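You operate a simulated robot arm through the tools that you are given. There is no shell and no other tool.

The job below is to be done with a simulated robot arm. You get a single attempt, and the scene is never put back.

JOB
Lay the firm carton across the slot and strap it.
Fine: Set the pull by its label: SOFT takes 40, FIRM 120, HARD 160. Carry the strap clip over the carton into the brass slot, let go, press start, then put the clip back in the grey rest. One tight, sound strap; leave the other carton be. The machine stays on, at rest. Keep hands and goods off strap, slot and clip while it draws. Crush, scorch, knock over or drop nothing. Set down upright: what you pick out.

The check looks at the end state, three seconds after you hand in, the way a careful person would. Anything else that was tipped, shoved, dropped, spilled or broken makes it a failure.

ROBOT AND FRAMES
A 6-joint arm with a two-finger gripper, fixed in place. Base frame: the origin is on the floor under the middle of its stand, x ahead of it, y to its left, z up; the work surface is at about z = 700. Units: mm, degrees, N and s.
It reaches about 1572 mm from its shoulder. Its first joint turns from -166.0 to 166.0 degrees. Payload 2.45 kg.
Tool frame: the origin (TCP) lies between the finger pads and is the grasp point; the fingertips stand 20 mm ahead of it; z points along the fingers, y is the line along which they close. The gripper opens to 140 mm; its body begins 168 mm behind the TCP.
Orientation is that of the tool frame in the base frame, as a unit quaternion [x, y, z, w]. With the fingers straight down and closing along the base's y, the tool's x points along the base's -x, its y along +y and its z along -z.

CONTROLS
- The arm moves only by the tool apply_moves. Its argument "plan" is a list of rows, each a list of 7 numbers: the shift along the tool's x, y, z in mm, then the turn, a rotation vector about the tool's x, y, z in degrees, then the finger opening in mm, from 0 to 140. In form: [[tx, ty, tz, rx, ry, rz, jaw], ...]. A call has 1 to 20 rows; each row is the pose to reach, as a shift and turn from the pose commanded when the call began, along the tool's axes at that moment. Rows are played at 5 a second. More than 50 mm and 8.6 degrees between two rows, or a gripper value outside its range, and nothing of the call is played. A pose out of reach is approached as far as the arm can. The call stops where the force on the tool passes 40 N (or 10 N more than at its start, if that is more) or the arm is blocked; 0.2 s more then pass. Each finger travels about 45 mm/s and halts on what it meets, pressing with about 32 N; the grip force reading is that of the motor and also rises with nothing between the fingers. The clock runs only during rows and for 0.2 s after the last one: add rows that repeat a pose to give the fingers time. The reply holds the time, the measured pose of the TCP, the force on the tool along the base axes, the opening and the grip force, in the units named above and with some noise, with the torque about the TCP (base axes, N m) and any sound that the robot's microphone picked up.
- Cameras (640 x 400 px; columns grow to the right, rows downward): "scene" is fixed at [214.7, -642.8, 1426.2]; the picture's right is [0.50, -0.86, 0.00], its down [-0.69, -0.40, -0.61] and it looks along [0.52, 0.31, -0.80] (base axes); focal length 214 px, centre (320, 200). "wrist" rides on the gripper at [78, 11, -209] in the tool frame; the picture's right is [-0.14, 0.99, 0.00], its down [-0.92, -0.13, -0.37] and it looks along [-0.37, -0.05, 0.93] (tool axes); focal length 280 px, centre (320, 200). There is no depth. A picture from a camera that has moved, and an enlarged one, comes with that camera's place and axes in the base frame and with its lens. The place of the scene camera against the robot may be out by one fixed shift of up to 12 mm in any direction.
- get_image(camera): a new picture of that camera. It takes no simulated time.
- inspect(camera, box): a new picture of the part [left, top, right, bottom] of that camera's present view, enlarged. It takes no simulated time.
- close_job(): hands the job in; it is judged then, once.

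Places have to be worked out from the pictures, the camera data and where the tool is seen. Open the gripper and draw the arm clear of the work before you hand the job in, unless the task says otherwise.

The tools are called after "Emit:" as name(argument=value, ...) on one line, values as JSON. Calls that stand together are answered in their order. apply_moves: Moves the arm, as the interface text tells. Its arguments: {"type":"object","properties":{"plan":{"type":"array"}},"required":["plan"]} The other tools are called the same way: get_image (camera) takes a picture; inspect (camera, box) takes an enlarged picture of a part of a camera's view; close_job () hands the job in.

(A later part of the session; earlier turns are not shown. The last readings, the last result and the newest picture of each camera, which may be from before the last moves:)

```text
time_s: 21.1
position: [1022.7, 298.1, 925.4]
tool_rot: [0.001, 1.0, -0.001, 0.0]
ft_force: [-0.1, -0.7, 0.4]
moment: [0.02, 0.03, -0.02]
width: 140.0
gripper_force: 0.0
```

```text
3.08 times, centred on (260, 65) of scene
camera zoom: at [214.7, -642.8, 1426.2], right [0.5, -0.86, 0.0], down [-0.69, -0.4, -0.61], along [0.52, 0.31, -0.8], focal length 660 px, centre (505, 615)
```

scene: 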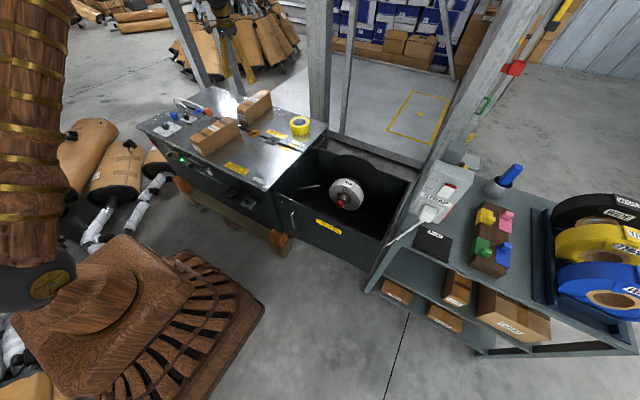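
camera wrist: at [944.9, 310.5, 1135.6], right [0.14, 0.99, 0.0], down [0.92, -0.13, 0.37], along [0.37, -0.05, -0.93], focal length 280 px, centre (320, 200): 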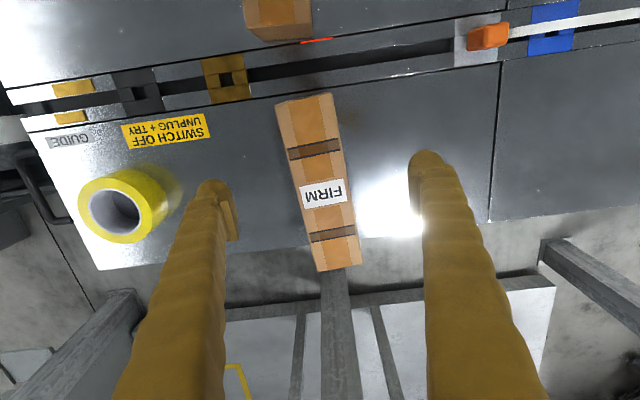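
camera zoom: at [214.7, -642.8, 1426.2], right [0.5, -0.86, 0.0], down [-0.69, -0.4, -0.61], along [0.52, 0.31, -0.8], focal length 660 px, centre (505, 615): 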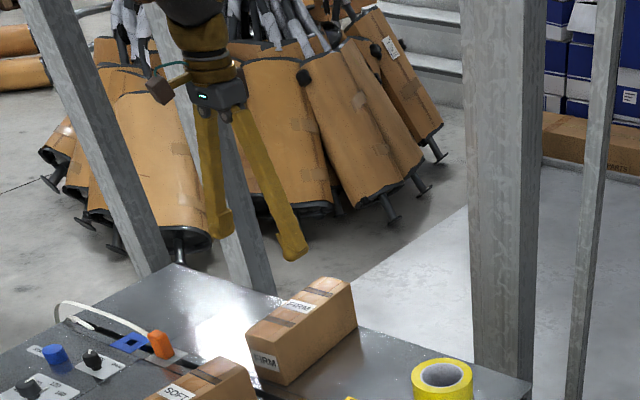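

Measured from this view, the firm carton is centred about (+44.5, −1.6) mm from the tool. It is about 225×65 mm, yawed about +4° from the x axis, with its top about 119 mm below the TCP. I'll straddle it and descend, leaving the fingers open.

Emit:
apply_moves(plan=[[-15, -0.5, 0, 0, 0, -1.5, 140], [-30, -1, 0, 0, 0, -3, 140], [-44.5, -1.6, 0, 0, 0, -4.05, 140], [-44.5, -1.6, 40, 0, 0, -4.05, 140], [-44.5, -1.6, 80, 0, 0, -4.05, 140], [-44.5, -1.6, 120, 0, 0, -4.05, 140], [-44.5, -1.6, 145, 0, 0, -4.05, 140], [-44.5, -1.6, 160, 0, 0, -4.05, 140], [-44.5, -1.6, 160, 0, 0, -4.05, 140]])

Emit:
get_image(camera="wrist")

Emit:
inspect(camera="scene", box=[190, 50, 330, 150])

```text
time_s: 23.1
position: [1068.0, 298.0, 765.8]
tool_rot: [-0.035, 0.999, 0.0, 0.001]
ft_force: [-0.2, -0.7, -0.4]
moment: [0.01, 0.01, 0.0]
width: 140.0
gripper_force: 0.2
```

```text
taken
camera wrist: at [989.9, 302.9, 975.3], right [0.07, 1.0, 0.0], down [0.93, -0.06, 0.37], along [0.37, -0.02, -0.93], focal length 280 px, centre (320, 200)
```

wrist: 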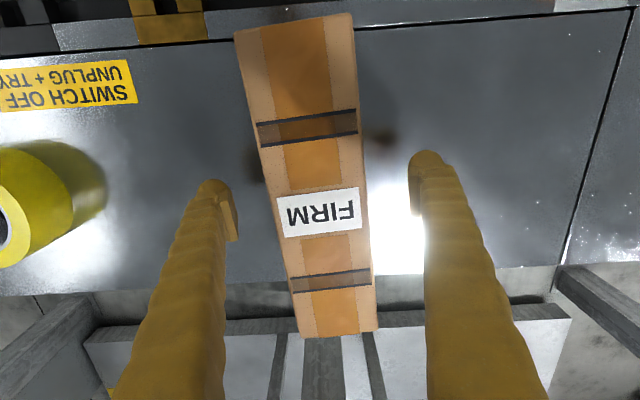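

```text
4.00 times, centred on (260, 100) of scene
camera zoom: at [214.7, -642.8, 1426.2], right [0.5, -0.86, 0.0], down [-0.69, -0.4, -0.61], along [0.52, 0.31, -0.8], focal length 858 px, centre (560, 600)
```

zoom: 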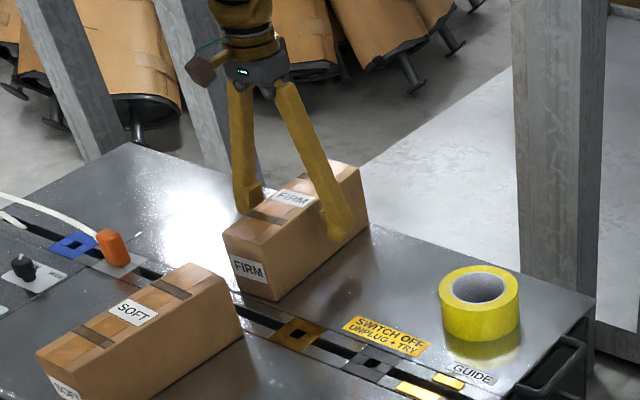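

The fingers straddle the carton evenly, with its centre under the tool. I'll close gently on it.

Emit:
apply_moves(plan=[[0, 0, 0, 0, 0, 0, 122], [0, 0, 0, 0, 0, 0, 104], [0, 0, 0, 0, 0, 0, 88], [0, 0, 0, 0, 0, 0, 74], [0, 0, 0, 0, 0, 0, 66], [0, 0, 0, 0, 0, 0, 60], [0, 0, 0, 0, 0, 0, 58], [0, 0, 0, 0, 0, 0, 58]])

Emit:
inspect(camera="wrist", box=[190, 0, 450, 350])

```text
time_s: 24.9
position: [1068.8, 297.2, 764.2]
tool_rot: [-0.035, 0.999, 0.0, 0.002]
ft_force: [-0.2, -0.9, 0.5]
moment: [0.04, 0.0, 0.1]
width: 74.6
gripper_force: 31.9
```

```text
1.14 times, centred on (320, 175) of wrist
camera zoom: at [989.9, 302.9, 975.4], right [0.07, 1.0, 0.0], down [0.93, -0.06, 0.37], along [0.37, -0.02, -0.93], focal length 320 px, centre (320, 229)
```

zoom: 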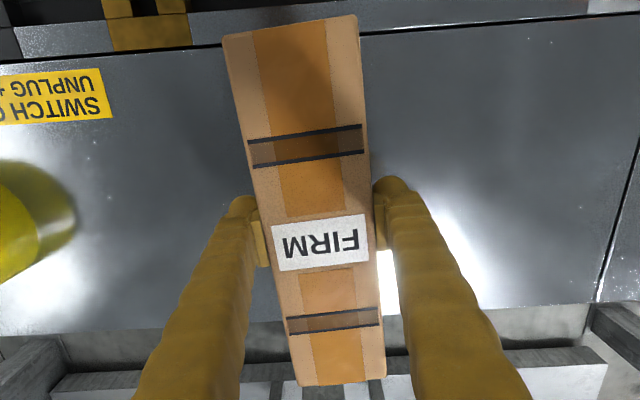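

The fingers closed on a 74.6 mm width, so the carton is wider and lower than I estimated: top near z 774, about 250×75×75. Its centre is about 10 mm further along +x. I'll re-grip at the true centre and a bit lower so it hangs level.

Emit:
apply_moves(plan=[[0, 0, 0, 0, 0, 0, 85], [0, 0, 0, 0, 0, 0, 100], [0, 0, 0, 0, 0, 0, 112], [-5, -0.5, 8, 0, 0, 0, 112], [-10.5, -1, 18, 0, 0, 0, 112], [-10.5, -1, 18, 0, 0, 0, 112], [-10.5, -1, 18, 0, 0, 0, 98], [-10.5, -1, 18, 0, 0, 0, 84], [-10.5, -1, 18, 0, 0, 0, 74], [-10.5, -1, 18, 0, 0, 0, 68], [-10.5, -1, 18, 0, 0, 0, 66], [-10.5, -1, 18, 0, 0, 0, 66]])

Emit:
inspect(camera="wrist", box=[190, 0, 450, 350])

Emit:
inspect(camera="scene", box=[190, 50, 330, 150])

```text
time_s: 27.5
position: [1080.9, 297.0, 747.0]
tool_rot: [-0.035, 0.999, 0.0, 0.001]
ft_force: [0.0, 2.7, 2.5]
moment: [0.01, -0.04, 0.08]
width: 74.6
gripper_force: 31.8
```

```text
1.14 times, centred on (320, 175) of wrist
camera zoom: at [1002.0, 302.7, 957.9], right [0.07, 1.0, 0.0], down [0.93, -0.06, 0.37], along [0.37, -0.02, -0.93], focal length 320 px, centre (320, 229)
```

zoom: 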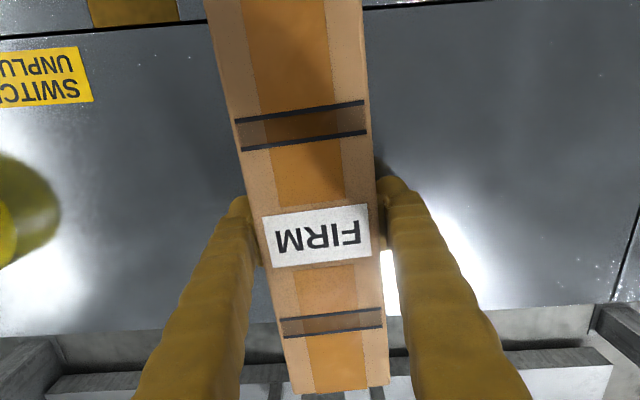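

```text
4.00 times, centred on (260, 100) of scene
camera zoom: at [214.7, -642.8, 1426.2], right [0.5, -0.86, 0.0], down [-0.69, -0.4, -0.61], along [0.52, 0.31, -0.8], focal length 858 px, centre (560, 600)
```

zoom: 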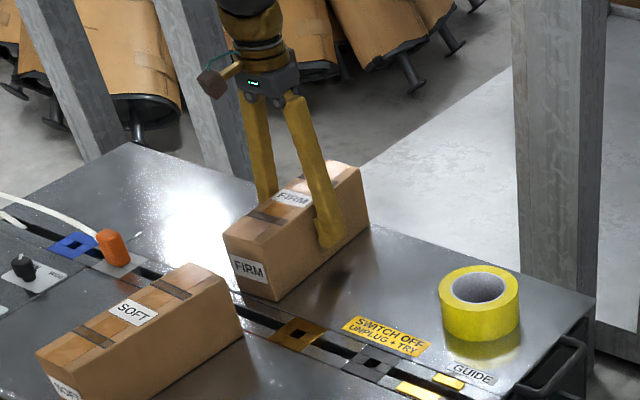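

The grip is centred under the FIRM label. I'll lift slowly and check weight and tilt.

Emit:
apply_moves(plan=[[0, 0, -4, 0, 0, 0, 66], [0, 0, -10, 0, 0, 0, 66], [0, 0, -20, 0, 0, 0, 66], [0, 0, -35, 0, 0, 0, 66], [0, 0, -50, 0, 0, 0, 66], [0, 0, -50, 0, 0, 0, 66]])

Emit:
inspect(camera="scene", box=[190, 50, 330, 150])

Emit:
inspect(camera="wrist", box=[190, 0, 450, 350])

```text
time_s: 28.9
position: [1081.8, 296.3, 797.4]
tool_rot: [-0.035, 0.999, 0.0, 0.0]
ft_force: [-1.2, 0.3, -2.5]
moment: [-0.01, 0.01, 0.02]
width: 74.7
gripper_force: 32.0
```

```text
4.00 times, centred on (260, 100) of scene
camera zoom: at [214.7, -642.8, 1426.2], right [0.5, -0.86, 0.0], down [-0.69, -0.4, -0.61], along [0.52, 0.31, -0.8], focal length 858 px, centre (560, 600)
```

zoom: 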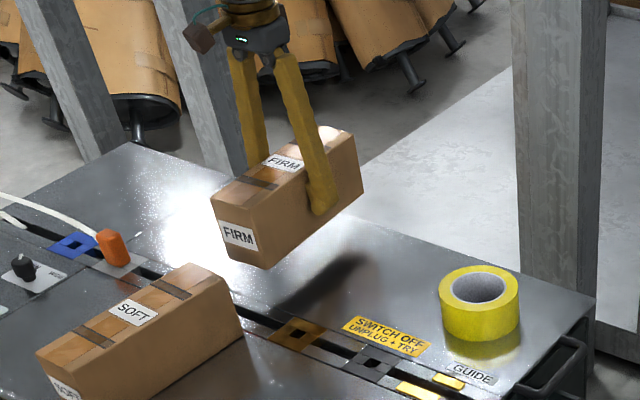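

```text
1.14 times, centred on (320, 175) of wrist
camera zoom: at [1002.1, 302.6, 1008.1], right [0.07, 1.0, 0.0], down [0.93, -0.06, 0.37], along [0.37, -0.02, -0.93], focal length 320 px, centre (320, 229)
```

zoom: 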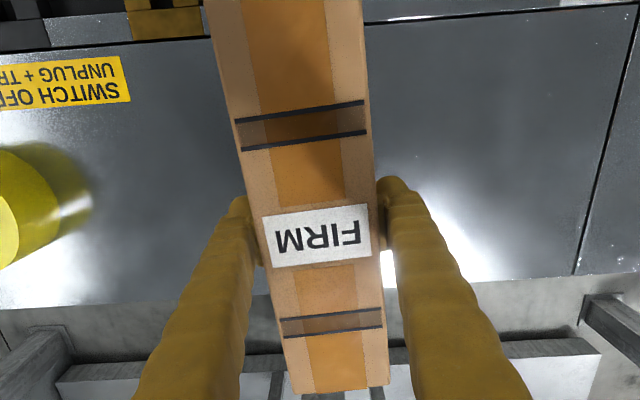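

The carton hangs level and weighs little. I'll swing it in line with x, carry it first to y≈385 (clear of the soft carton's side near y≈312), then back to x≈918 above the slot.

Emit:
apply_moves(plan=[[-1.6, 22, 0, 0, 0, 1, 66], [-3.1, 44, 0, 0, 0, 2, 66], [-4.7, 66, 0, 0, 0, 3, 66], [-6.2, 87.8, 0, 0, 0, 4.05, 66], [26.3, 90.1, 0, 0, 0, 4.05, 66], [58.8, 92.4, 0, 0, 0, 4.05, 66], [91.4, 94.7, 0, 0, 0, 4.05, 66], [123.9, 97, 0, 0, 0, 4.05, 66], [156.4, 99.3, 0, 0, 0, 4.05, 66], [156.4, 99.3, 0, 0, 0, 4.05, 66]])

Emit:
get_image(camera="wrist")

Emit:
inspect(camera="scene", box=[150, 60, 330, 180])

```text
time_s: 31.1
position: [918.5, 384.6, 797.6]
tool_rot: [0.001, 1.0, 0.0, 0.001]
ft_force: [-0.3, 0.3, -3.4]
moment: [-0.01, -0.02, -0.02]
width: 74.4
gripper_force: 32.3
```

```text
taken
camera wrist: at [839.4, 396.3, 1007.3], right [0.14, 0.99, 0.0], down [0.92, -0.13, 0.37], along [0.37, -0.05, -0.93], focal length 280 px, centre (320, 200)
```

wrist: 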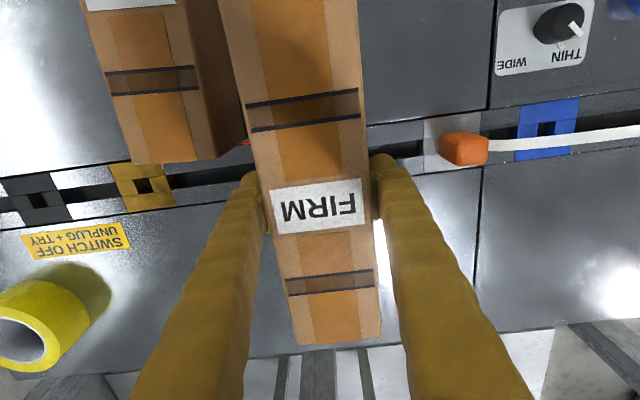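

```text
3.33 times, centred on (240, 120) of scene
camera zoom: at [214.7, -642.8, 1426.2], right [0.5, -0.86, 0.0], down [-0.69, -0.4, -0.61], along [0.52, 0.31, -0.8], focal length 715 px, centre (587, 467)
```

zoom: 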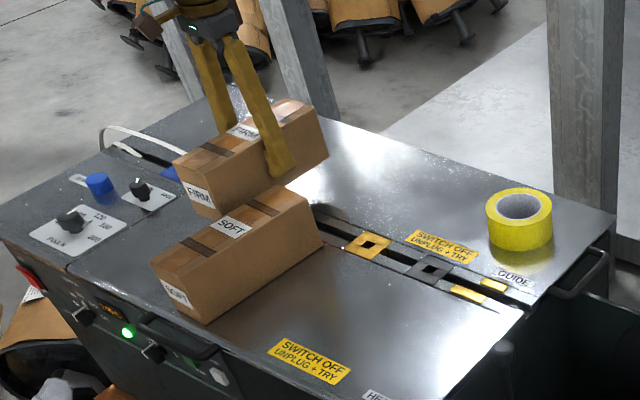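

The carton is over the slot, aligned with x, about 35 mm clear of the soft carton and well short of the clip. I'll lower it to the table.

Emit:
apply_moves(plan=[[0, 0, 15, 0, 0, 0, 66], [0, 0, 30, 0, 0, 0, 66], [0, 0, 40, 0, 0, 0, 66], [0, 0, 45, 0, 0, 0, 66], [0, 0, 48, 0, 0, 0, 66], [0, 0, 49.5, 0, 0, 0, 66], [0, 0, 49.5, 0, 0, 0, 66]])

Emit:
inspect(camera="scene", box=[150, 60, 330, 180])

Emit:
get_image(camera="wrist")

```text
time_s: 32.7
position: [918.0, 384.5, 748.0]
tool_rot: [0.001, 1.0, 0.001, 0.001]
ft_force: [-0.2, 0.4, -2.4]
moment: [-0.02, -0.04, 0.01]
width: 74.5
gripper_force: 31.8
```

```text
3.33 times, centred on (240, 120) of scene
camera zoom: at [214.7, -642.8, 1426.2], right [0.5, -0.86, 0.0], down [-0.69, -0.4, -0.61], along [0.52, 0.31, -0.8], focal length 715 px, centre (587, 467)
```

zoom: 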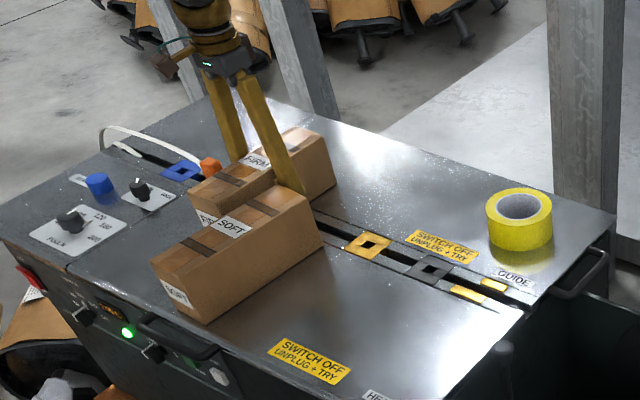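

```text
taken
camera wrist: at [839.3, 396.3, 958.1], right [0.14, 0.99, 0.0], down [0.92, -0.13, 0.37], along [0.37, -0.05, -0.93], focal length 280 px, centre (320, 200)
```

wrist: 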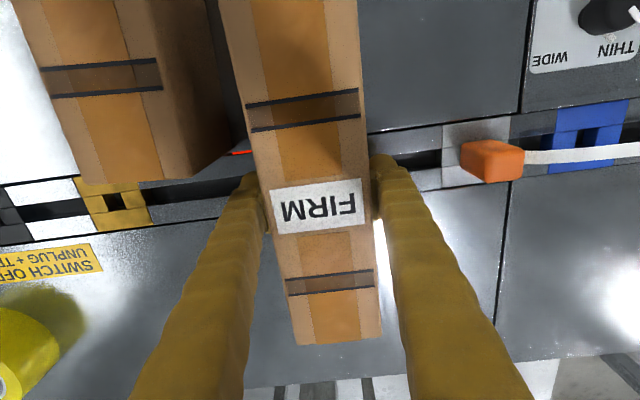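

The weight still hangs on the gripper (−2.4 N), so it is about a millimetre up. I'll lower it the last bit until it bears on the table.

Emit:
apply_moves(plan=[[0, 0, 0.7, 0, 0, 0, 66], [0, 0, 1.2, 0, 0, 0, 66], [0, 0, 1.2, 0, 0, 0, 66]])

```text
time_s: 33.5
position: [918.4, 384.6, 748.8]
tool_rot: [0.001, 1.0, 0.0, 0.002]
ft_force: [-1.3, -1.0, 18.3]
moment: [-0.01, 0.17, 0.05]
width: 74.5
gripper_force: 32.4
```

It now bears on the table (18 N). I'll ease up 0.7 mm and open the fingers just enough to clear, then lift straight up.

Emit:
apply_moves(plan=[[0, 0, -0.7, 0, 0, 0, 66], [0, 0, -0.7, 0, 0, 0, 78], [0, 0, -0.7, 0, 0, 0, 90], [0, 0, -0.7, 0, 0, 0, 100], [0, 0, -0.7, 0, 0, 0, 104], [0, 0, -0.7, 0, 0, 0, 104]])

Emit:
get_image(camera="wrist")

```text
time_s: 34.9
position: [917.2, 384.7, 746.5]
tool_rot: [0.001, 1.0, 0.0, 0.001]
ft_force: [0.4, -0.9, 0.2]
moment: [0.0, 0.01, -0.02]
width: 104.0
gripper_force: 0.0
```

```text
taken
camera wrist: at [839.1, 396.4, 957.3], right [0.14, 0.99, 0.0], down [0.92, -0.13, 0.37], along [0.37, -0.05, -0.93], focal length 280 px, centre (320, 200)
```

wrist: 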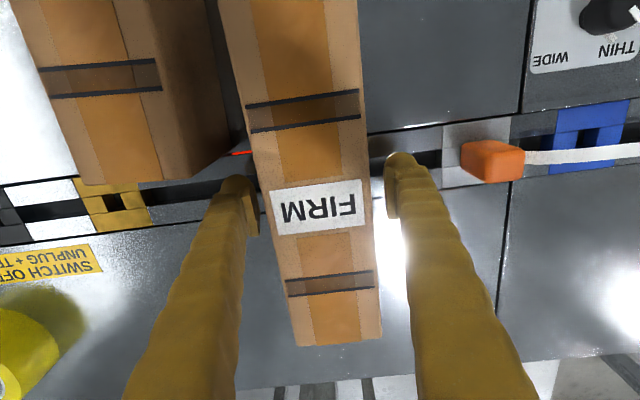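

The carton stands free and undisturbed. I'll lift straight up, then move over the clip while turning the tool 90° so the fingers close along x, clear of the strap, which leaves the clip toward +y.

Emit:
apply_moves(plan=[[0, 0, -30, 0, 0, 0, 104], [0, 0, -70, 0, 0, 0, 104], [0, 0, -110, 0, 0, 0, 104], [0, 0, -150, 0, 0, 0, 100], [-0.1, 12.2, -150, 0, 0, 7.5, 95], [-0.2, 24.4, -150, 0, 0, 15, 90], [-0.4, 36.6, -150, 0, 0, 22.5, 85], [-0.5, 48.8, -150, 0, 0, 30, 80], [-0.6, 61, -150, 0, 0, 37.5, 75], [-0.8, 73.2, -150, 0, 0, 45, 70], [-0.9, 85.4, -150, 0, 0, 52.5, 65], [-1, 97.6, -150, 0, 0, 60, 60], [-1.1, 109.8, -150, 0, 0, 67.5, 60], [-1.2, 122, -150, 0, 0, 75, 60], [-1.4, 134.2, -150, 0, 0, 82.5, 60], [-1.5, 146.4, -150, 0, 0, 90, 60], [-1.5, 146.4, -150, 0, 0, 90, 60]])

Emit:
get_image(camera="wrist")

Emit:
inspect(camera="scene", box=[130, 50, 310, 170])

```text
time_s: 38.5
position: [920.1, 529.9, 896.2]
tool_rot: [0.708, 0.706, 0.001, 0.001]
ft_force: [0.2, 0.6, 0.2]
moment: [-0.02, 0.0, -0.01]
width: 60.1
gripper_force: 0.1
```

```text
taken
camera wrist: at [930.3, 609.3, 1106.8], right [0.99, -0.14, 0.0], down [-0.13, -0.92, 0.37], along [-0.05, -0.36, -0.93], focal length 280 px, centre (320, 200)
```

wrist: 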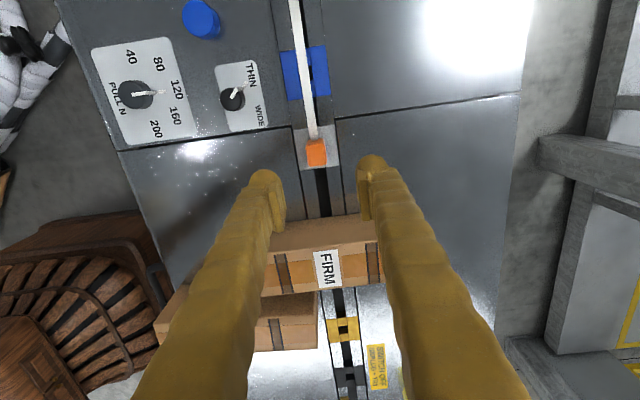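

```text
3.33 times, centred on (220, 110) of scene
camera zoom: at [214.7, -642.8, 1426.2], right [0.5, -0.86, 0.0], down [-0.69, -0.4, -0.61], along [0.52, 0.31, -0.8], focal length 715 px, centre (653, 500)
```

zoom: 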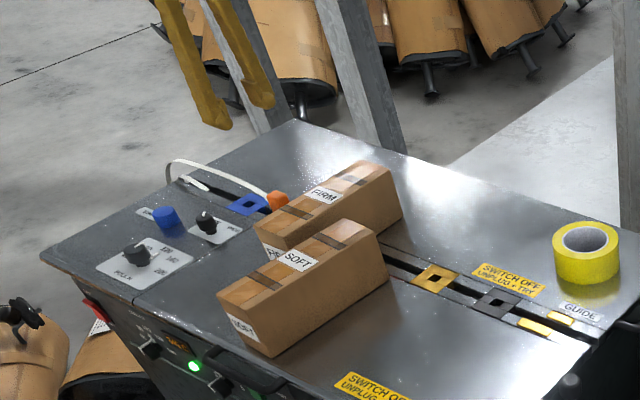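

The firm carton lies squarely across the slot, clear of the soft one. Now I'll zoom in on the clip to align the fingers, and on the brass slot seen beyond.

Emit:
inspect(camera="wrist", box=[270, 80, 370, 220])

Emit:
inspect(camera="wrist", box=[230, 200, 410, 400])

```text
2.86 times, centred on (320, 150) of wrist
camera zoom: at [930.3, 609.3, 1106.8], right [0.99, -0.14, 0.0], down [-0.13, -0.92, 0.37], along [-0.05, -0.36, -0.93], focal length 801 px, centre (320, 343)
```

zoom: 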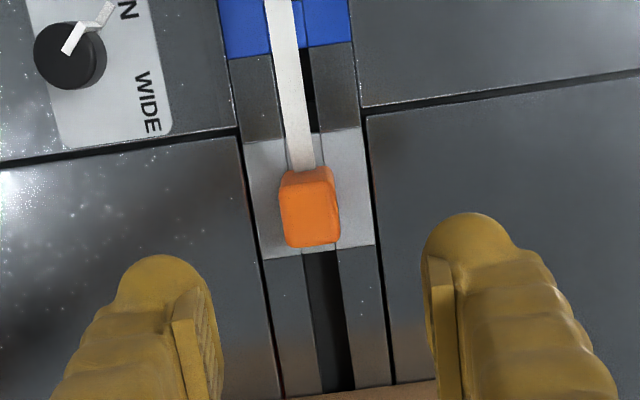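

```text
2.00 times, centred on (320, 300) of wrist
camera zoom: at [930.3, 609.3, 1106.8], right [0.99, -0.14, 0.0], down [-0.13, -0.92, 0.37], along [-0.05, -0.36, -0.93], focal length 561 px, centre (320, 0)
```

zoom: 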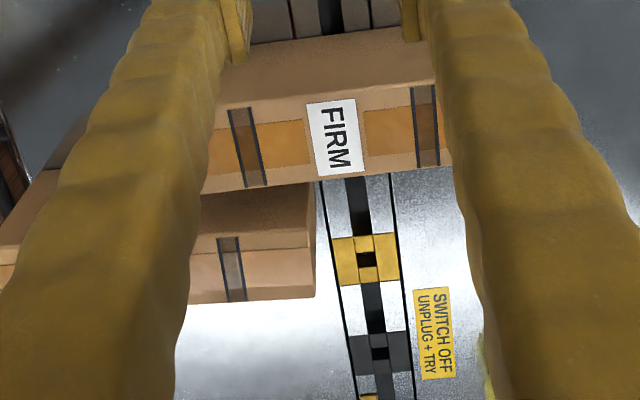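

The clip is about 4–5 mm toward −x and 3–4 mm toward −y of the tool axis. I'll correct for that and descend to about 50 mm above it for a closer check.

Emit:
apply_moves(plan=[[-2, -2.5, 30, 0, 0, 0, 60], [-3.5, -4.5, 60, 0, 0, 0, 60], [-3.5, -4.5, 96, 0, 0, 0, 60], [-3.5, -4.5, 96, 0, 0, 0, 60]])

Emit:
inspect(camera="wrist", box=[240, 60, 400, 220])

Emit:
inspect(camera="scene", box=[170, 70, 250, 130])

```text
time_s: 39.5
position: [915.1, 527.6, 800.6]
tool_rot: [0.708, 0.706, 0.001, 0.001]
ft_force: [0.0, 0.3, 0.0]
moment: [-0.01, 0.0, -0.03]
width: 59.9
gripper_force: 0.1
```

```text
2.50 times, centred on (320, 140) of wrist
camera zoom: at [924.8, 605.4, 1011.3], right [0.99, -0.14, 0.0], down [-0.13, -0.92, 0.37], along [-0.05, -0.36, -0.93], focal length 701 px, centre (320, 350)
```

zoom: 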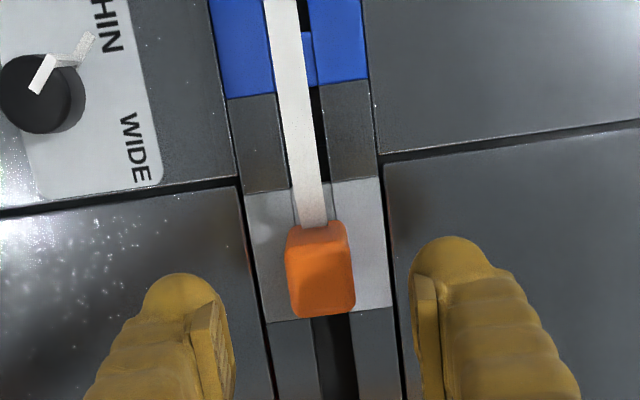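

```text
6.67 times, centred on (210, 100) of scene
camera zoom: at [214.7, -642.8, 1426.2], right [0.5, -0.86, 0.0], down [-0.69, -0.4, -0.61], along [0.52, 0.31, -0.8], focal length 1430 px, centre (1053, 867)
```

zoom: 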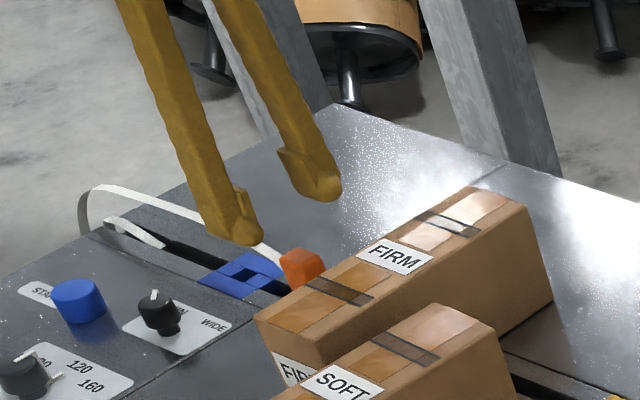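

The clip is within about 1 mm of centre. I'll descend so the pads bracket it (tips about 13 mm above the rest) and close on it.

Emit:
apply_moves(plan=[[0.8, 0.5, 25, 0, 0, 0, 60], [0.8, 0.5, 50, 0, 0, 0, 56], [0.8, 0.5, 66, 0, 0, 0, 50], [0.8, 0.5, 66, 0, 0, 0, 40], [0.8, 0.5, 66, 0, 0, 0, 30], [0.8, 0.5, 66, 0, 0, 0, 22], [0.8, 0.5, 66, 0, 0, 0, 16], [0.8, 0.5, 66, 0, 0, 0, 16]])

Emit:
inspect(camera="wrist", box=[240, 80, 400, 260])

Emit:
inspect(camera="scene", box=[170, 70, 250, 130])

```text
time_s: 41.3
position: [916.2, 528.4, 736.3]
tool_rot: [0.707, 0.707, 0.0, 0.001]
ft_force: [0.0, 0.1, -0.6]
moment: [-0.02, 0.01, -0.03]
width: 24.6
gripper_force: 31.8
```

```text
2.22 times, centred on (320, 170) of wrist
camera zoom: at [926.4, 606.3, 946.3], right [0.99, -0.14, 0.0], down [-0.13, -0.92, 0.37], along [-0.05, -0.36, -0.93], focal length 623 px, centre (320, 267)
```

zoom: 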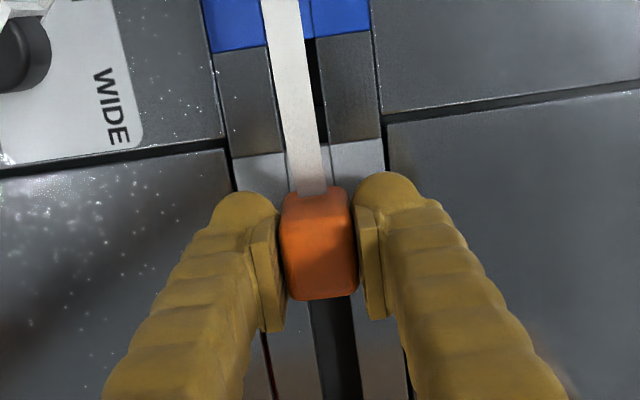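

```text
6.67 times, centred on (210, 100) of scene
camera zoom: at [214.7, -642.8, 1426.2], right [0.5, -0.86, 0.0], down [-0.69, -0.4, -0.61], along [0.52, 0.31, -0.8], focal length 1430 px, centre (1053, 867)
```

zoom: 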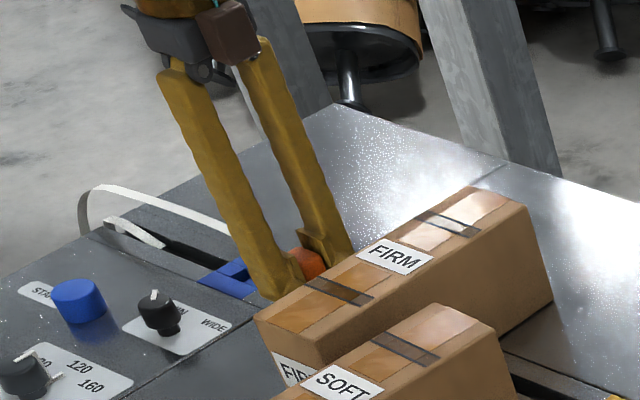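

I hold the clip (24.6 mm wide, no side load). I'll lift it straight up out of the rest and watch the force.

Emit:
apply_moves(plan=[[0, 0, -8, 0, 0, 0, 16], [0, 0, -20, 0, 0, 0, 16], [0, 0, -40, 0, 0, 0, 16], [0, 0, -60, 0, 0, 0, 16], [0, 0, -80, 0, 0, 0, 16], [0, 0, -80, 0, 0, 0, 16]])

Emit:
get_image(camera="wrist")

Emit:
inspect(camera="scene", box=[150, 50, 270, 140])

```text
time_s: 42.7
position: [916.6, 527.9, 815.6]
tool_rot: [0.707, 0.707, 0.0, 0.001]
ft_force: [-0.3, 0.0, -0.8]
moment: [-0.03, 0.0, 0.0]
width: 24.5
gripper_force: 31.9
```

```text
taken
camera wrist: at [927.0, 607.0, 1026.0], right [0.99, -0.14, 0.0], down [-0.13, -0.92, 0.37], along [-0.05, -0.36, -0.93], focal length 280 px, centre (320, 200)
```

wrist: 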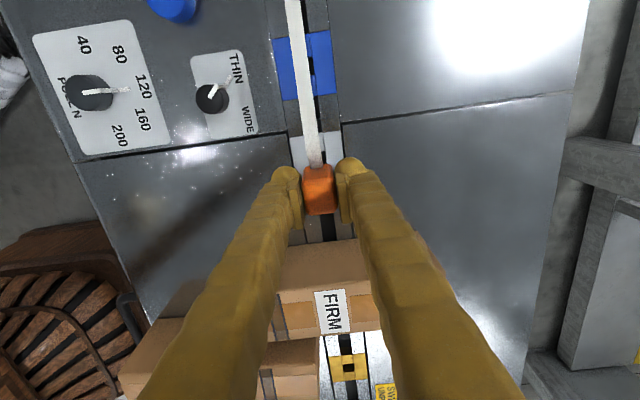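

```text
4.44 times, centred on (210, 95) of scene
camera zoom: at [214.7, -642.8, 1426.2], right [0.5, -0.86, 0.0], down [-0.69, -0.4, -0.61], along [0.52, 0.31, -0.8], focal length 953 px, centre (809, 667)
```

zoom: 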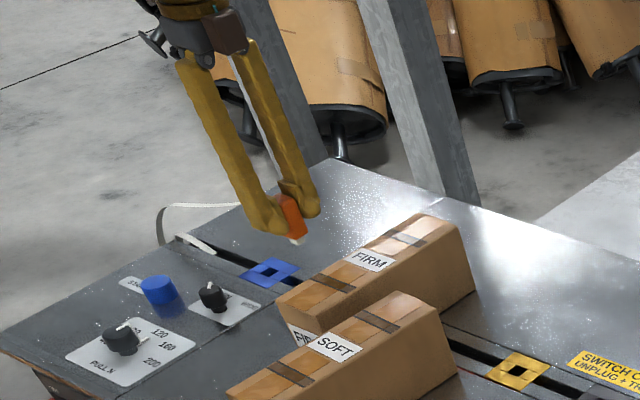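

The clip came out cleanly with its tongue visible below and the strap trailing. I'll raise it well above the carton top, then carry it 350 mm along −y to above the brass slot.

Emit:
apply_moves(plan=[[0, 0, -35, 0, 0, 0, 16], [0, 0, -70, 0, 0, 0, 16], [-35, 0, -70, 0, 0, 0, 16], [-70, 0, -70, 0, 0, 0, 16], [-105, 0, -70, 0, 0, 0, 16], [-140, 0, -70, 0, 0, 0, 16], [-175, 0, -70, 0, 0, 0, 16], [-210, 0, -70, 0, 0, 0, 16], [-245, 0, -70, 0, 0, 0, 16], [-280, 0, -70, 0, 0, 0, 16], [-315, 0, -70, 0, 0, 0, 16], [-350, 0, -70, 0, 0, 0, 16], [-350, 0, -70, 0, 0, 0, 16]])

Emit:
get_image(camera="wrist")

Emit:
inspect(camera="scene", box=[150, 30, 330, 160])

```text
time_s: 45.5
position: [914.8, 177.5, 884.9]
tool_rot: [0.707, 0.707, 0.001, 0.001]
ft_force: [-0.2, 0.0, -0.3]
moment: [-0.01, -0.02, -0.01]
width: 24.2
gripper_force: 32.0
```

```text
taken
camera wrist: at [925.0, 256.2, 1095.2], right [0.99, -0.14, 0.0], down [-0.13, -0.92, 0.37], along [-0.05, -0.36, -0.93], focal length 280 px, centre (320, 200)
```

wrist: 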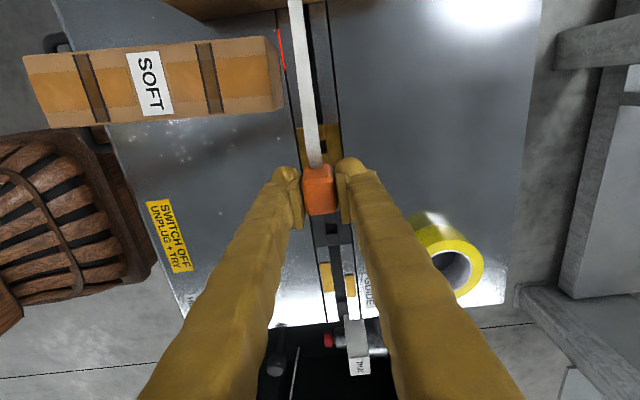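

```text
3.08 times, centred on (240, 95) of scene
camera zoom: at [214.7, -642.8, 1426.2], right [0.5, -0.86, 0.0], down [-0.69, -0.4, -0.61], along [0.52, 0.31, -0.8], focal length 660 px, centre (566, 523)
```

zoom: 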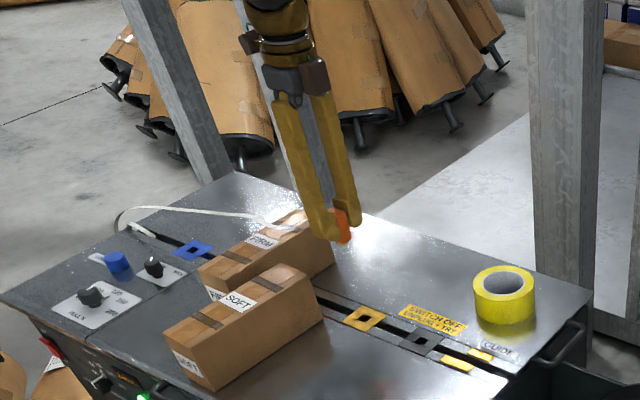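

The strap now runs over the firm carton to the clip above the brass slot. I'll zoom in to check alignment before lowering.

Emit:
inspect(camera="wrist", box=[260, 90, 380, 260])

Emit:
inspect(camera="wrist", box=[180, 0, 360, 180])

```text
2.35 times, centred on (320, 175) of wrist
camera zoom: at [925.0, 256.2, 1095.2], right [0.99, -0.14, 0.0], down [-0.13, -0.92, 0.37], along [-0.05, -0.36, -0.93], focal length 660 px, centre (320, 259)
```

zoom: 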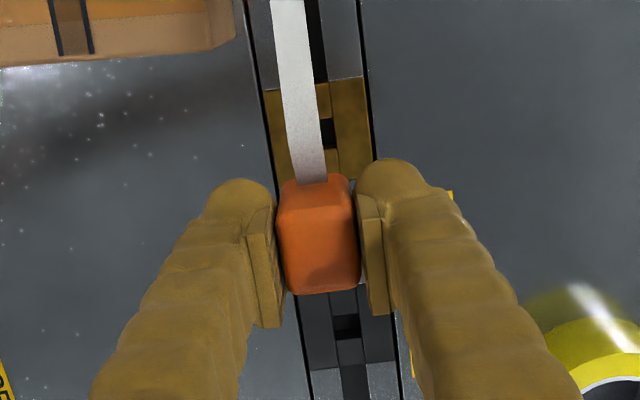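

```text
2.22 times, centred on (270, 90) of wrist
camera zoom: at [925.0, 256.2, 1095.2], right [0.99, -0.14, 0.0], down [-0.13, -0.92, 0.37], along [-0.05, -0.36, -0.93], focal length 623 px, centre (431, 444)
```

zoom: 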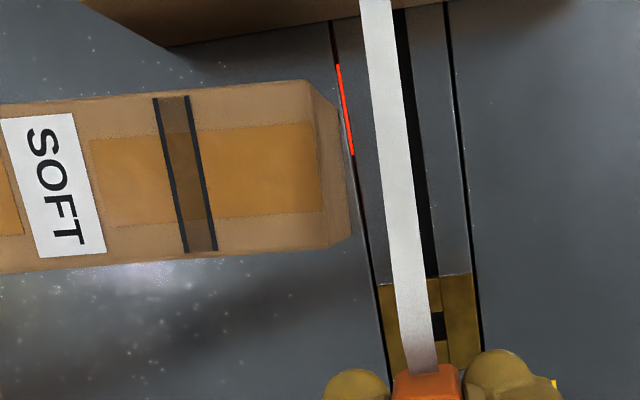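

The hole centre is within about 1 mm of where the clip will come down. I'll lower to about 35 mm above seating height with a small correction and look again.

Emit:
apply_moves(plan=[[-0.3, 0.2, 35, 0, 0, 0, 16], [-0.7, 0.4, 70, 0, 0, 0, 16], [-0.7, 0.4, 100, 0, 0, 0, 16], [-0.7, 0.4, 115, 0, 0, 0, 16], [-0.7, 0.4, 115, 0, 0, 0, 16]])

Emit:
inspect(camera="wrist", box=[250, 90, 390, 260])

Emit:
inspect(camera="scene", box=[200, 70, 320, 160])

```text
time_s: 46.7
position: [915.6, 178.6, 769.9]
tool_rot: [0.708, 0.707, 0.0, 0.001]
ft_force: [-0.3, -0.5, -0.4]
moment: [-0.03, 0.0, 0.0]
width: 24.4
gripper_force: 32.1
```

```text
2.35 times, centred on (320, 175) of wrist
camera zoom: at [926.0, 256.6, 979.6], right [0.99, -0.14, 0.0], down [-0.13, -0.92, 0.37], along [-0.05, -0.36, -0.93], focal length 660 px, centre (320, 259)
```

zoom: 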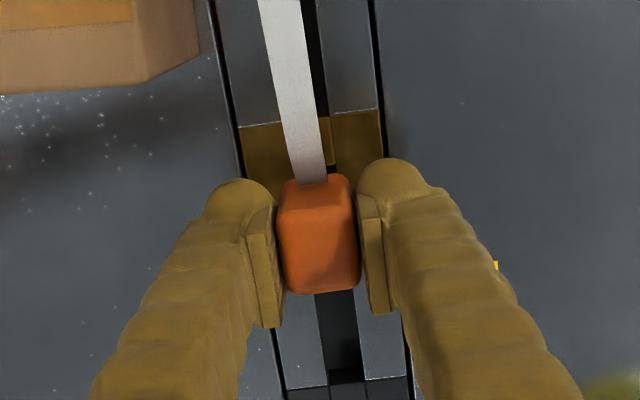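

```text
4.44 times, centred on (260, 115) of scene
camera zoom: at [214.7, -642.8, 1426.2], right [0.5, -0.86, 0.0], down [-0.69, -0.4, -0.61], along [0.52, 0.31, -0.8], focal length 953 px, centre (587, 578)
```

zoom: 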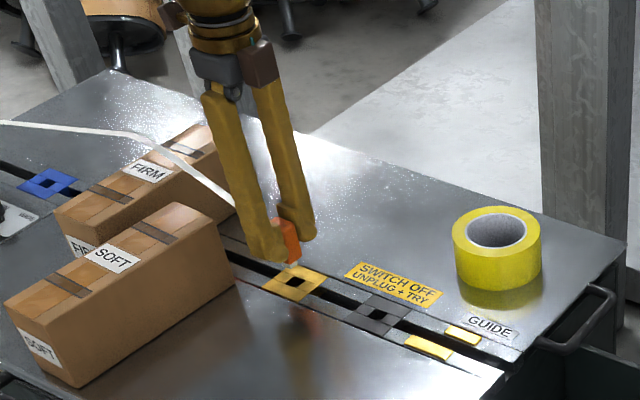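

By the block edges, the clip is within 0.5 mm of the same relative place it had over the rest. I'll apply that last bit and seat it gently, 35 mm down.

Emit:
apply_moves(plan=[[-0.3, 0.4, 8, 0, 0, 0, 16], [-0.3, 0.4, 16, 0, 0, 0, 16], [-0.3, 0.4, 22, 0, 0, 0, 16], [-0.3, 0.4, 27, 0, 0, 0, 16], [-0.3, 0.4, 31, 0, 0, 0, 16], [-0.3, 0.4, 34, 0, 0, 0, 16], [-0.3, 0.4, 34, 0, 0, 0, 16]])

Emit:
inspect(camera="wrist", box=[250, 90, 390, 260])

Emit:
inspect(camera="scene", box=[200, 70, 320, 160])

```text
time_s: 48.3
position: [916.9, 179.2, 735.7]
tool_rot: [0.708, 0.706, 0.001, 0.001]
ft_force: [0.4, 0.2, -1.4]
moment: [0.01, 0.01, -0.01]
width: 24.3
gripper_force: 31.9
```

```text
2.35 times, centred on (320, 175) of wrist
camera zoom: at [926.9, 256.6, 946.5], right [0.99, -0.14, 0.0], down [-0.13, -0.92, 0.37], along [-0.05, -0.36, -0.93], focal length 660 px, centre (320, 259)
```

zoom: 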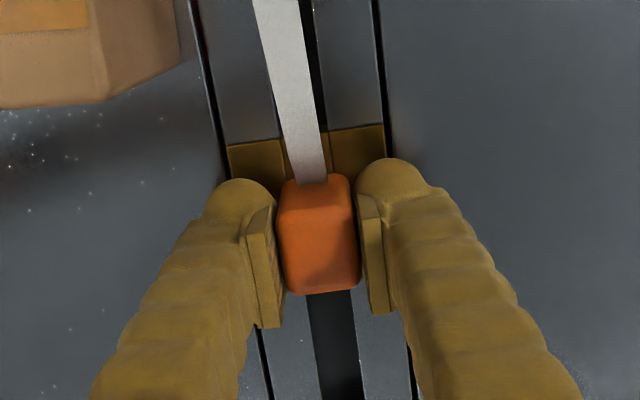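

```text
4.44 times, centred on (260, 115) of scene
camera zoom: at [214.7, -642.8, 1426.2], right [0.5, -0.86, 0.0], down [-0.69, -0.4, -0.61], along [0.52, 0.31, -0.8], focal length 953 px, centre (587, 578)
```

zoom: 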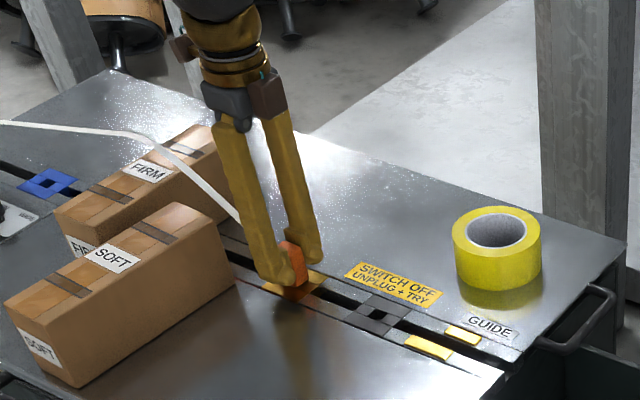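

It slid into the brass slot without resistance. I'll lower the last millimetre and release by opening the fingers, then check that it stays seated.

Emit:
apply_moves(plan=[[0, 0, 0.8, 0, 0, 0, 16], [0, 0, 0.8, 0, 0, 0, 26], [0, 0, 0.8, 0, 0, 0, 38], [0, 0, 0.8, 0, 0, 0, 50], [0, 0, 0.8, 0, 0, 0, 58], [0, 0, 0.8, 0, 0, 0, 58]])

Emit:
inspect(camera="wrist", box=[250, 90, 390, 260])

```text
time_s: 49.7
position: [916.8, 177.5, 735.4]
tool_rot: [0.708, 0.707, 0.001, 0.0]
ft_force: [0.3, 0.8, 0.1]
moment: [-0.02, -0.02, 0.0]
width: 58.0
gripper_force: 0.1
```

```text
2.35 times, centred on (320, 175) of wrist
camera zoom: at [926.7, 256.8, 945.7], right [0.99, -0.14, 0.0], down [-0.13, -0.92, 0.37], along [-0.05, -0.36, -0.93], focal length 660 px, centre (320, 259)
```

zoom: 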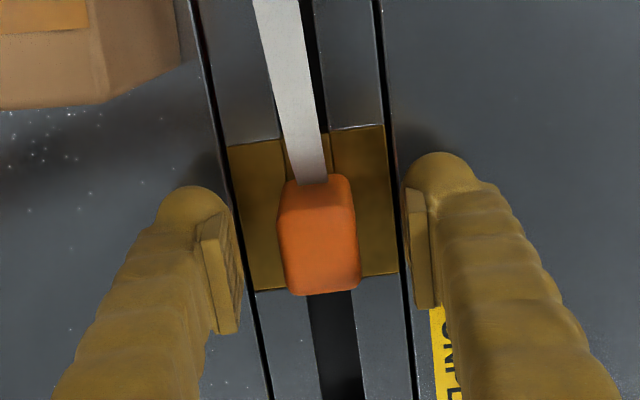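

The clip stands seated in the brass slot with the strap rising over the carton. I'll rise straight up and travel high over to the START button, closing the fingers on the way.

Emit:
apply_moves(plan=[[0, 0, -40, 0, 0, 0, 58], [0, 0, -80, 0, 0, 0, 58], [0, 0, -120, 0, 0, 0, 58], [0, 0, -165, 0, 0, 0, 50], [47.2, -10.5, -165, 0, 0, 0, 40], [94.4, -20.9, -165, 0, 0, 0, 30], [141.5, -31.4, -165, 0, 0, 0, 20], [188.7, -41.8, -165, 0, 0, 0, 10], [235.9, -52.3, -165, 0, 0, 0, 0], [283.1, -62.7, -165, 0, 0, 0, 0], [330.3, -73.2, -165, 0, 0, 0, 0], [377.5, -83.6, -165, 0, 0, 0, 0], [424.6, -94.1, -165, 0, 0, 0, 0], [471.8, -104.5, -165, 0, 0, 0, 0], [519, -115, -165, 0, 0, 0, 0], [519, -115, -165, 0, 0, 0, 0]])

Emit:
get_image(camera="wrist")

Emit:
inspect(camera="scene", box=[130, 50, 330, 180])

```text
time_s: 53.1
position: [800.4, 697.5, 900.6]
tool_rot: [0.708, 0.706, 0.001, 0.001]
ft_force: [-0.6, 0.3, 0.4]
moment: [-0.01, 0.01, -0.01]
width: 0.1
gripper_force: 29.6
```

```text
taken
camera wrist: at [811.1, 776.6, 1110.4], right [0.99, -0.14, 0.0], down [-0.13, -0.92, 0.37], along [-0.05, -0.36, -0.93], focal length 280 px, centre (320, 200)
```

wrist: 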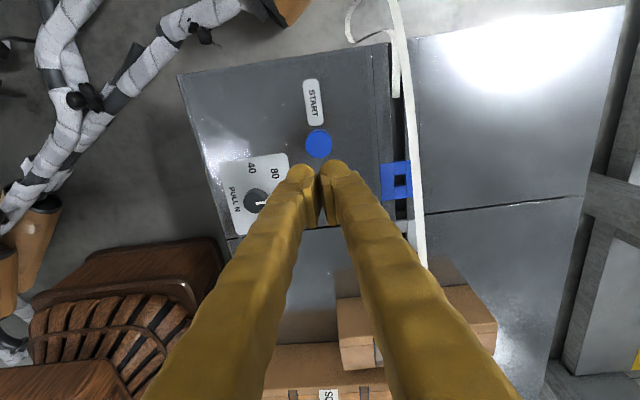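

```text
3.08 times, centred on (230, 115) of scene
camera zoom: at [214.7, -642.8, 1426.2], right [0.5, -0.86, 0.0], down [-0.69, -0.4, -0.61], along [0.52, 0.31, -0.8], focal length 660 px, centre (597, 462)
```

zoom: 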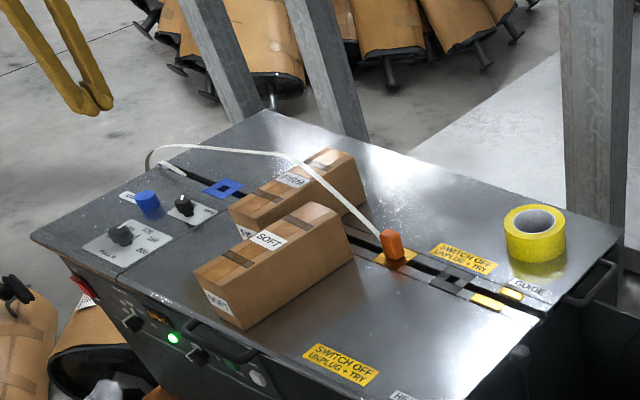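

The strap runs cleanly over the firm carton to the clip, and the soft carton is untouched. I'll zoom in on the START button to centre the fingertips over it.

Emit:
inspect(camera="wrist", box=[260, 70, 380, 220])

Emit:
inspect(camera="scene", box=[200, 80, 290, 140])

```text
2.67 times, centred on (320, 145) of wrist
camera zoom: at [811.1, 776.6, 1110.4], right [0.99, -0.14, 0.0], down [-0.13, -0.92, 0.37], along [-0.05, -0.36, -0.93], focal length 748 px, centre (320, 347)
```

zoom: 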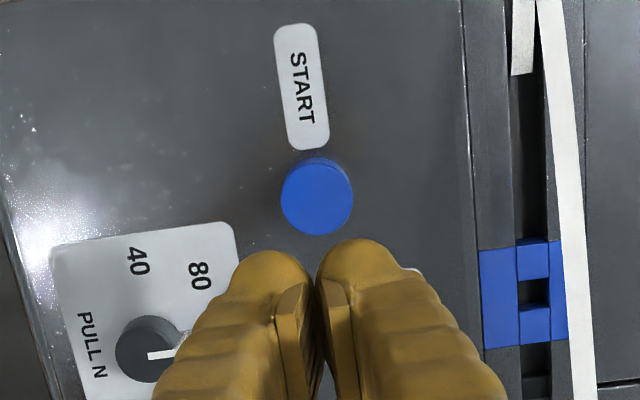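

```text
6.67 times, centred on (245, 110) of scene
camera zoom: at [214.7, -642.8, 1426.2], right [0.5, -0.86, 0.0], down [-0.69, -0.4, -0.61], along [0.52, 0.31, -0.8], focal length 1430 px, centre (820, 800)
```

zoom: 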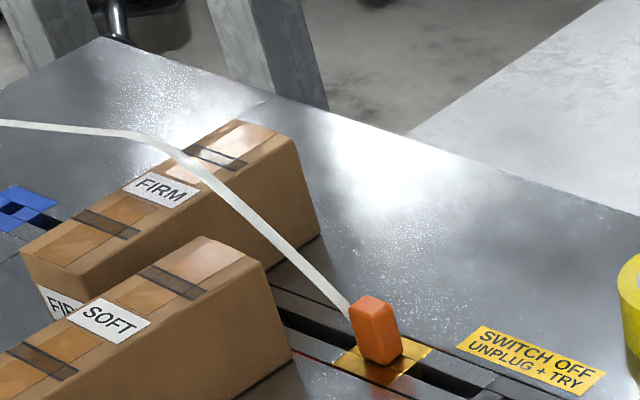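

The button centre is about 5–6 mm toward +y of the tool axis, and its top is roughly at z 715–728. I'll centre and descend to just above it.

Emit:
apply_moves(plan=[[2, -0.3, 40, 0, 0, 0, 0], [4, -0.6, 80, 0, 0, 0, 0], [5.5, -0.6, 115, 0, 0, 0, 0], [5.5, -0.6, 135, 0, 0, 0, 0], [5.5, -0.6, 135, 0, 0, 0, 0]])

Emit:
get_image(camera="wrist")

Emit:
inspect(camera="scene", box=[130, 70, 230, 140])

```text
time_s: 54.3
position: [798.8, 702.8, 766.0]
tool_rot: [0.708, 0.706, 0.0, 0.001]
ft_force: [-0.1, -0.5, 0.7]
moment: [0.0, 0.01, 0.01]
width: 0.2
gripper_force: 29.5
```

```text
taken
camera wrist: at [810.5, 781.8, 976.7], right [0.99, -0.14, 0.0], down [-0.13, -0.92, 0.37], along [-0.05, -0.36, -0.93], focal length 280 px, centre (320, 200)
```

wrist: 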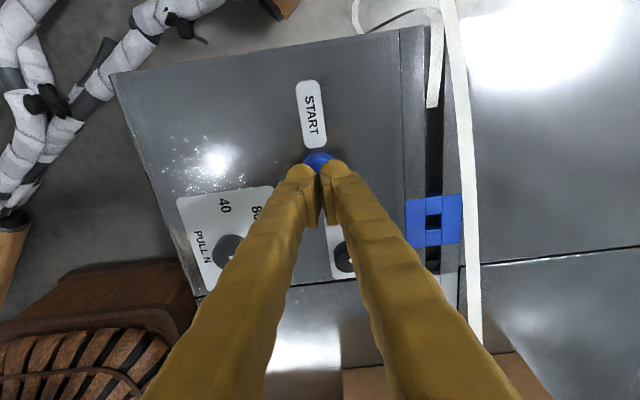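

```text
5.71 times, centred on (180, 105) of scene
camera zoom: at [214.7, -642.8, 1426.2], right [0.5, -0.86, 0.0], down [-0.69, -0.4, -0.61], along [0.52, 0.31, -0.8], focal length 1226 px, centre (1120, 743)
```

zoom: 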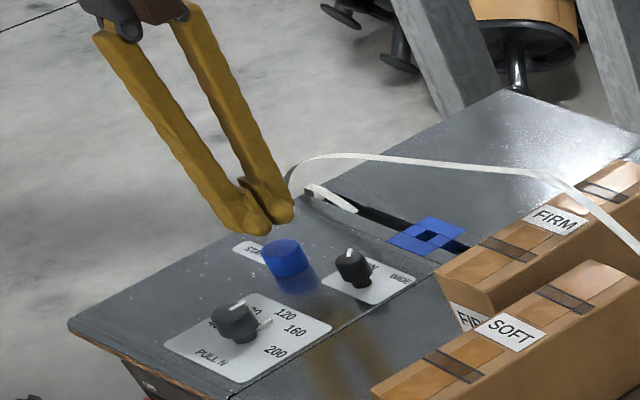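

The closed fingertips are right above the blue START button. I'll descend in small steps, watching force and sound for the press.

Emit:
apply_moves(plan=[[0, 0, 8, 0, 0, 0, 0], [0, 0, 13, 0, 0, 0, 0], [0, 0, 16, 0, 0, 0, 0], [0, 0, 18, 0, 0, 0, 0], [0, 0, 20, 0, 0, 0, 0]])

```text
time_s: 55.5
position: [799.8, 703.5, 745.1]
tool_rot: [0.708, 0.707, 0.001, 0.001]
ft_force: [0.2, -0.2, 0.5]
moment: [0.01, -0.01, 0.01]
width: 0.1
gripper_force: 29.0
```

Still no contact with the tips near z 725. I'll continue down in 1.5 mm steps.

Emit:
apply_moves(plan=[[0, 0, 1.5, 0, 0, 0, 0], [0, 0, 3, 0, 0, 0, 0], [0, 0, 4.5, 0, 0, 0, 0], [0, 0, 6, 0, 0, 0, 0]])

```text
time_s: 56.5
position: [800.1, 703.3, 739.2]
tool_rot: [0.708, 0.707, 0.001, 0.001]
ft_force: [-0.5, 1.2, -0.8]
moment: [0.03, -0.02, 0.0]
width: 5.9
gripper_force: 29.3
```

The finger opening rose to 5.9 mm with little force, so I'll look before pressing further.

Emit:
inspect(camera="wrist", box=[250, 100, 390, 260])

Emit:
inspect(camera="scene", box=[140, 80, 220, 140])

```text
2.50 times, centred on (320, 180) of wrist
camera zoom: at [811.0, 780.9, 950.2], right [0.99, -0.14, 0.0], down [-0.13, -0.92, 0.37], along [-0.05, -0.36, -0.93], focal length 701 px, centre (320, 250)
```

zoom: 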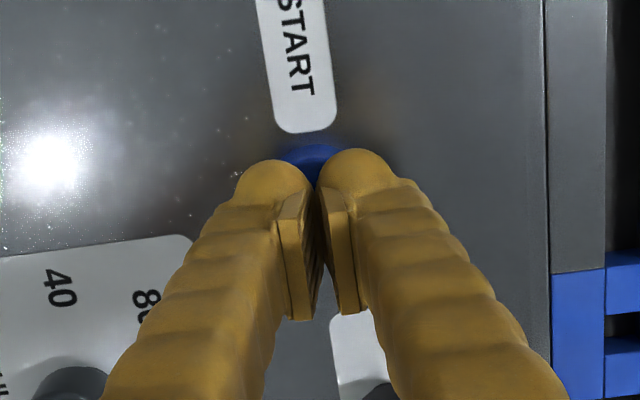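

```text
6.67 times, centred on (180, 110) of scene
camera zoom: at [214.7, -642.8, 1426.2], right [0.5, -0.86, 0.0], down [-0.69, -0.4, -0.61], along [0.52, 0.31, -0.8], focal length 1430 px, centre (1253, 800)
```

zoom: 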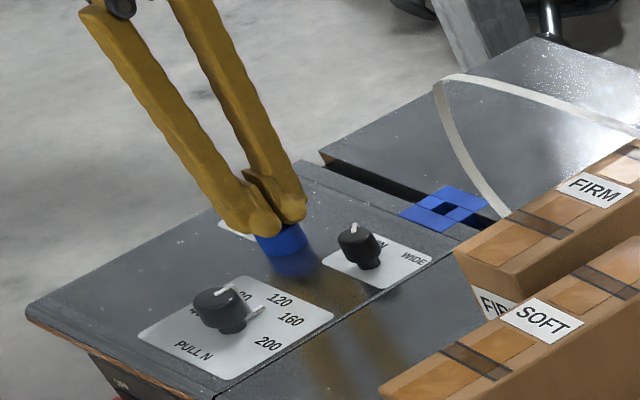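

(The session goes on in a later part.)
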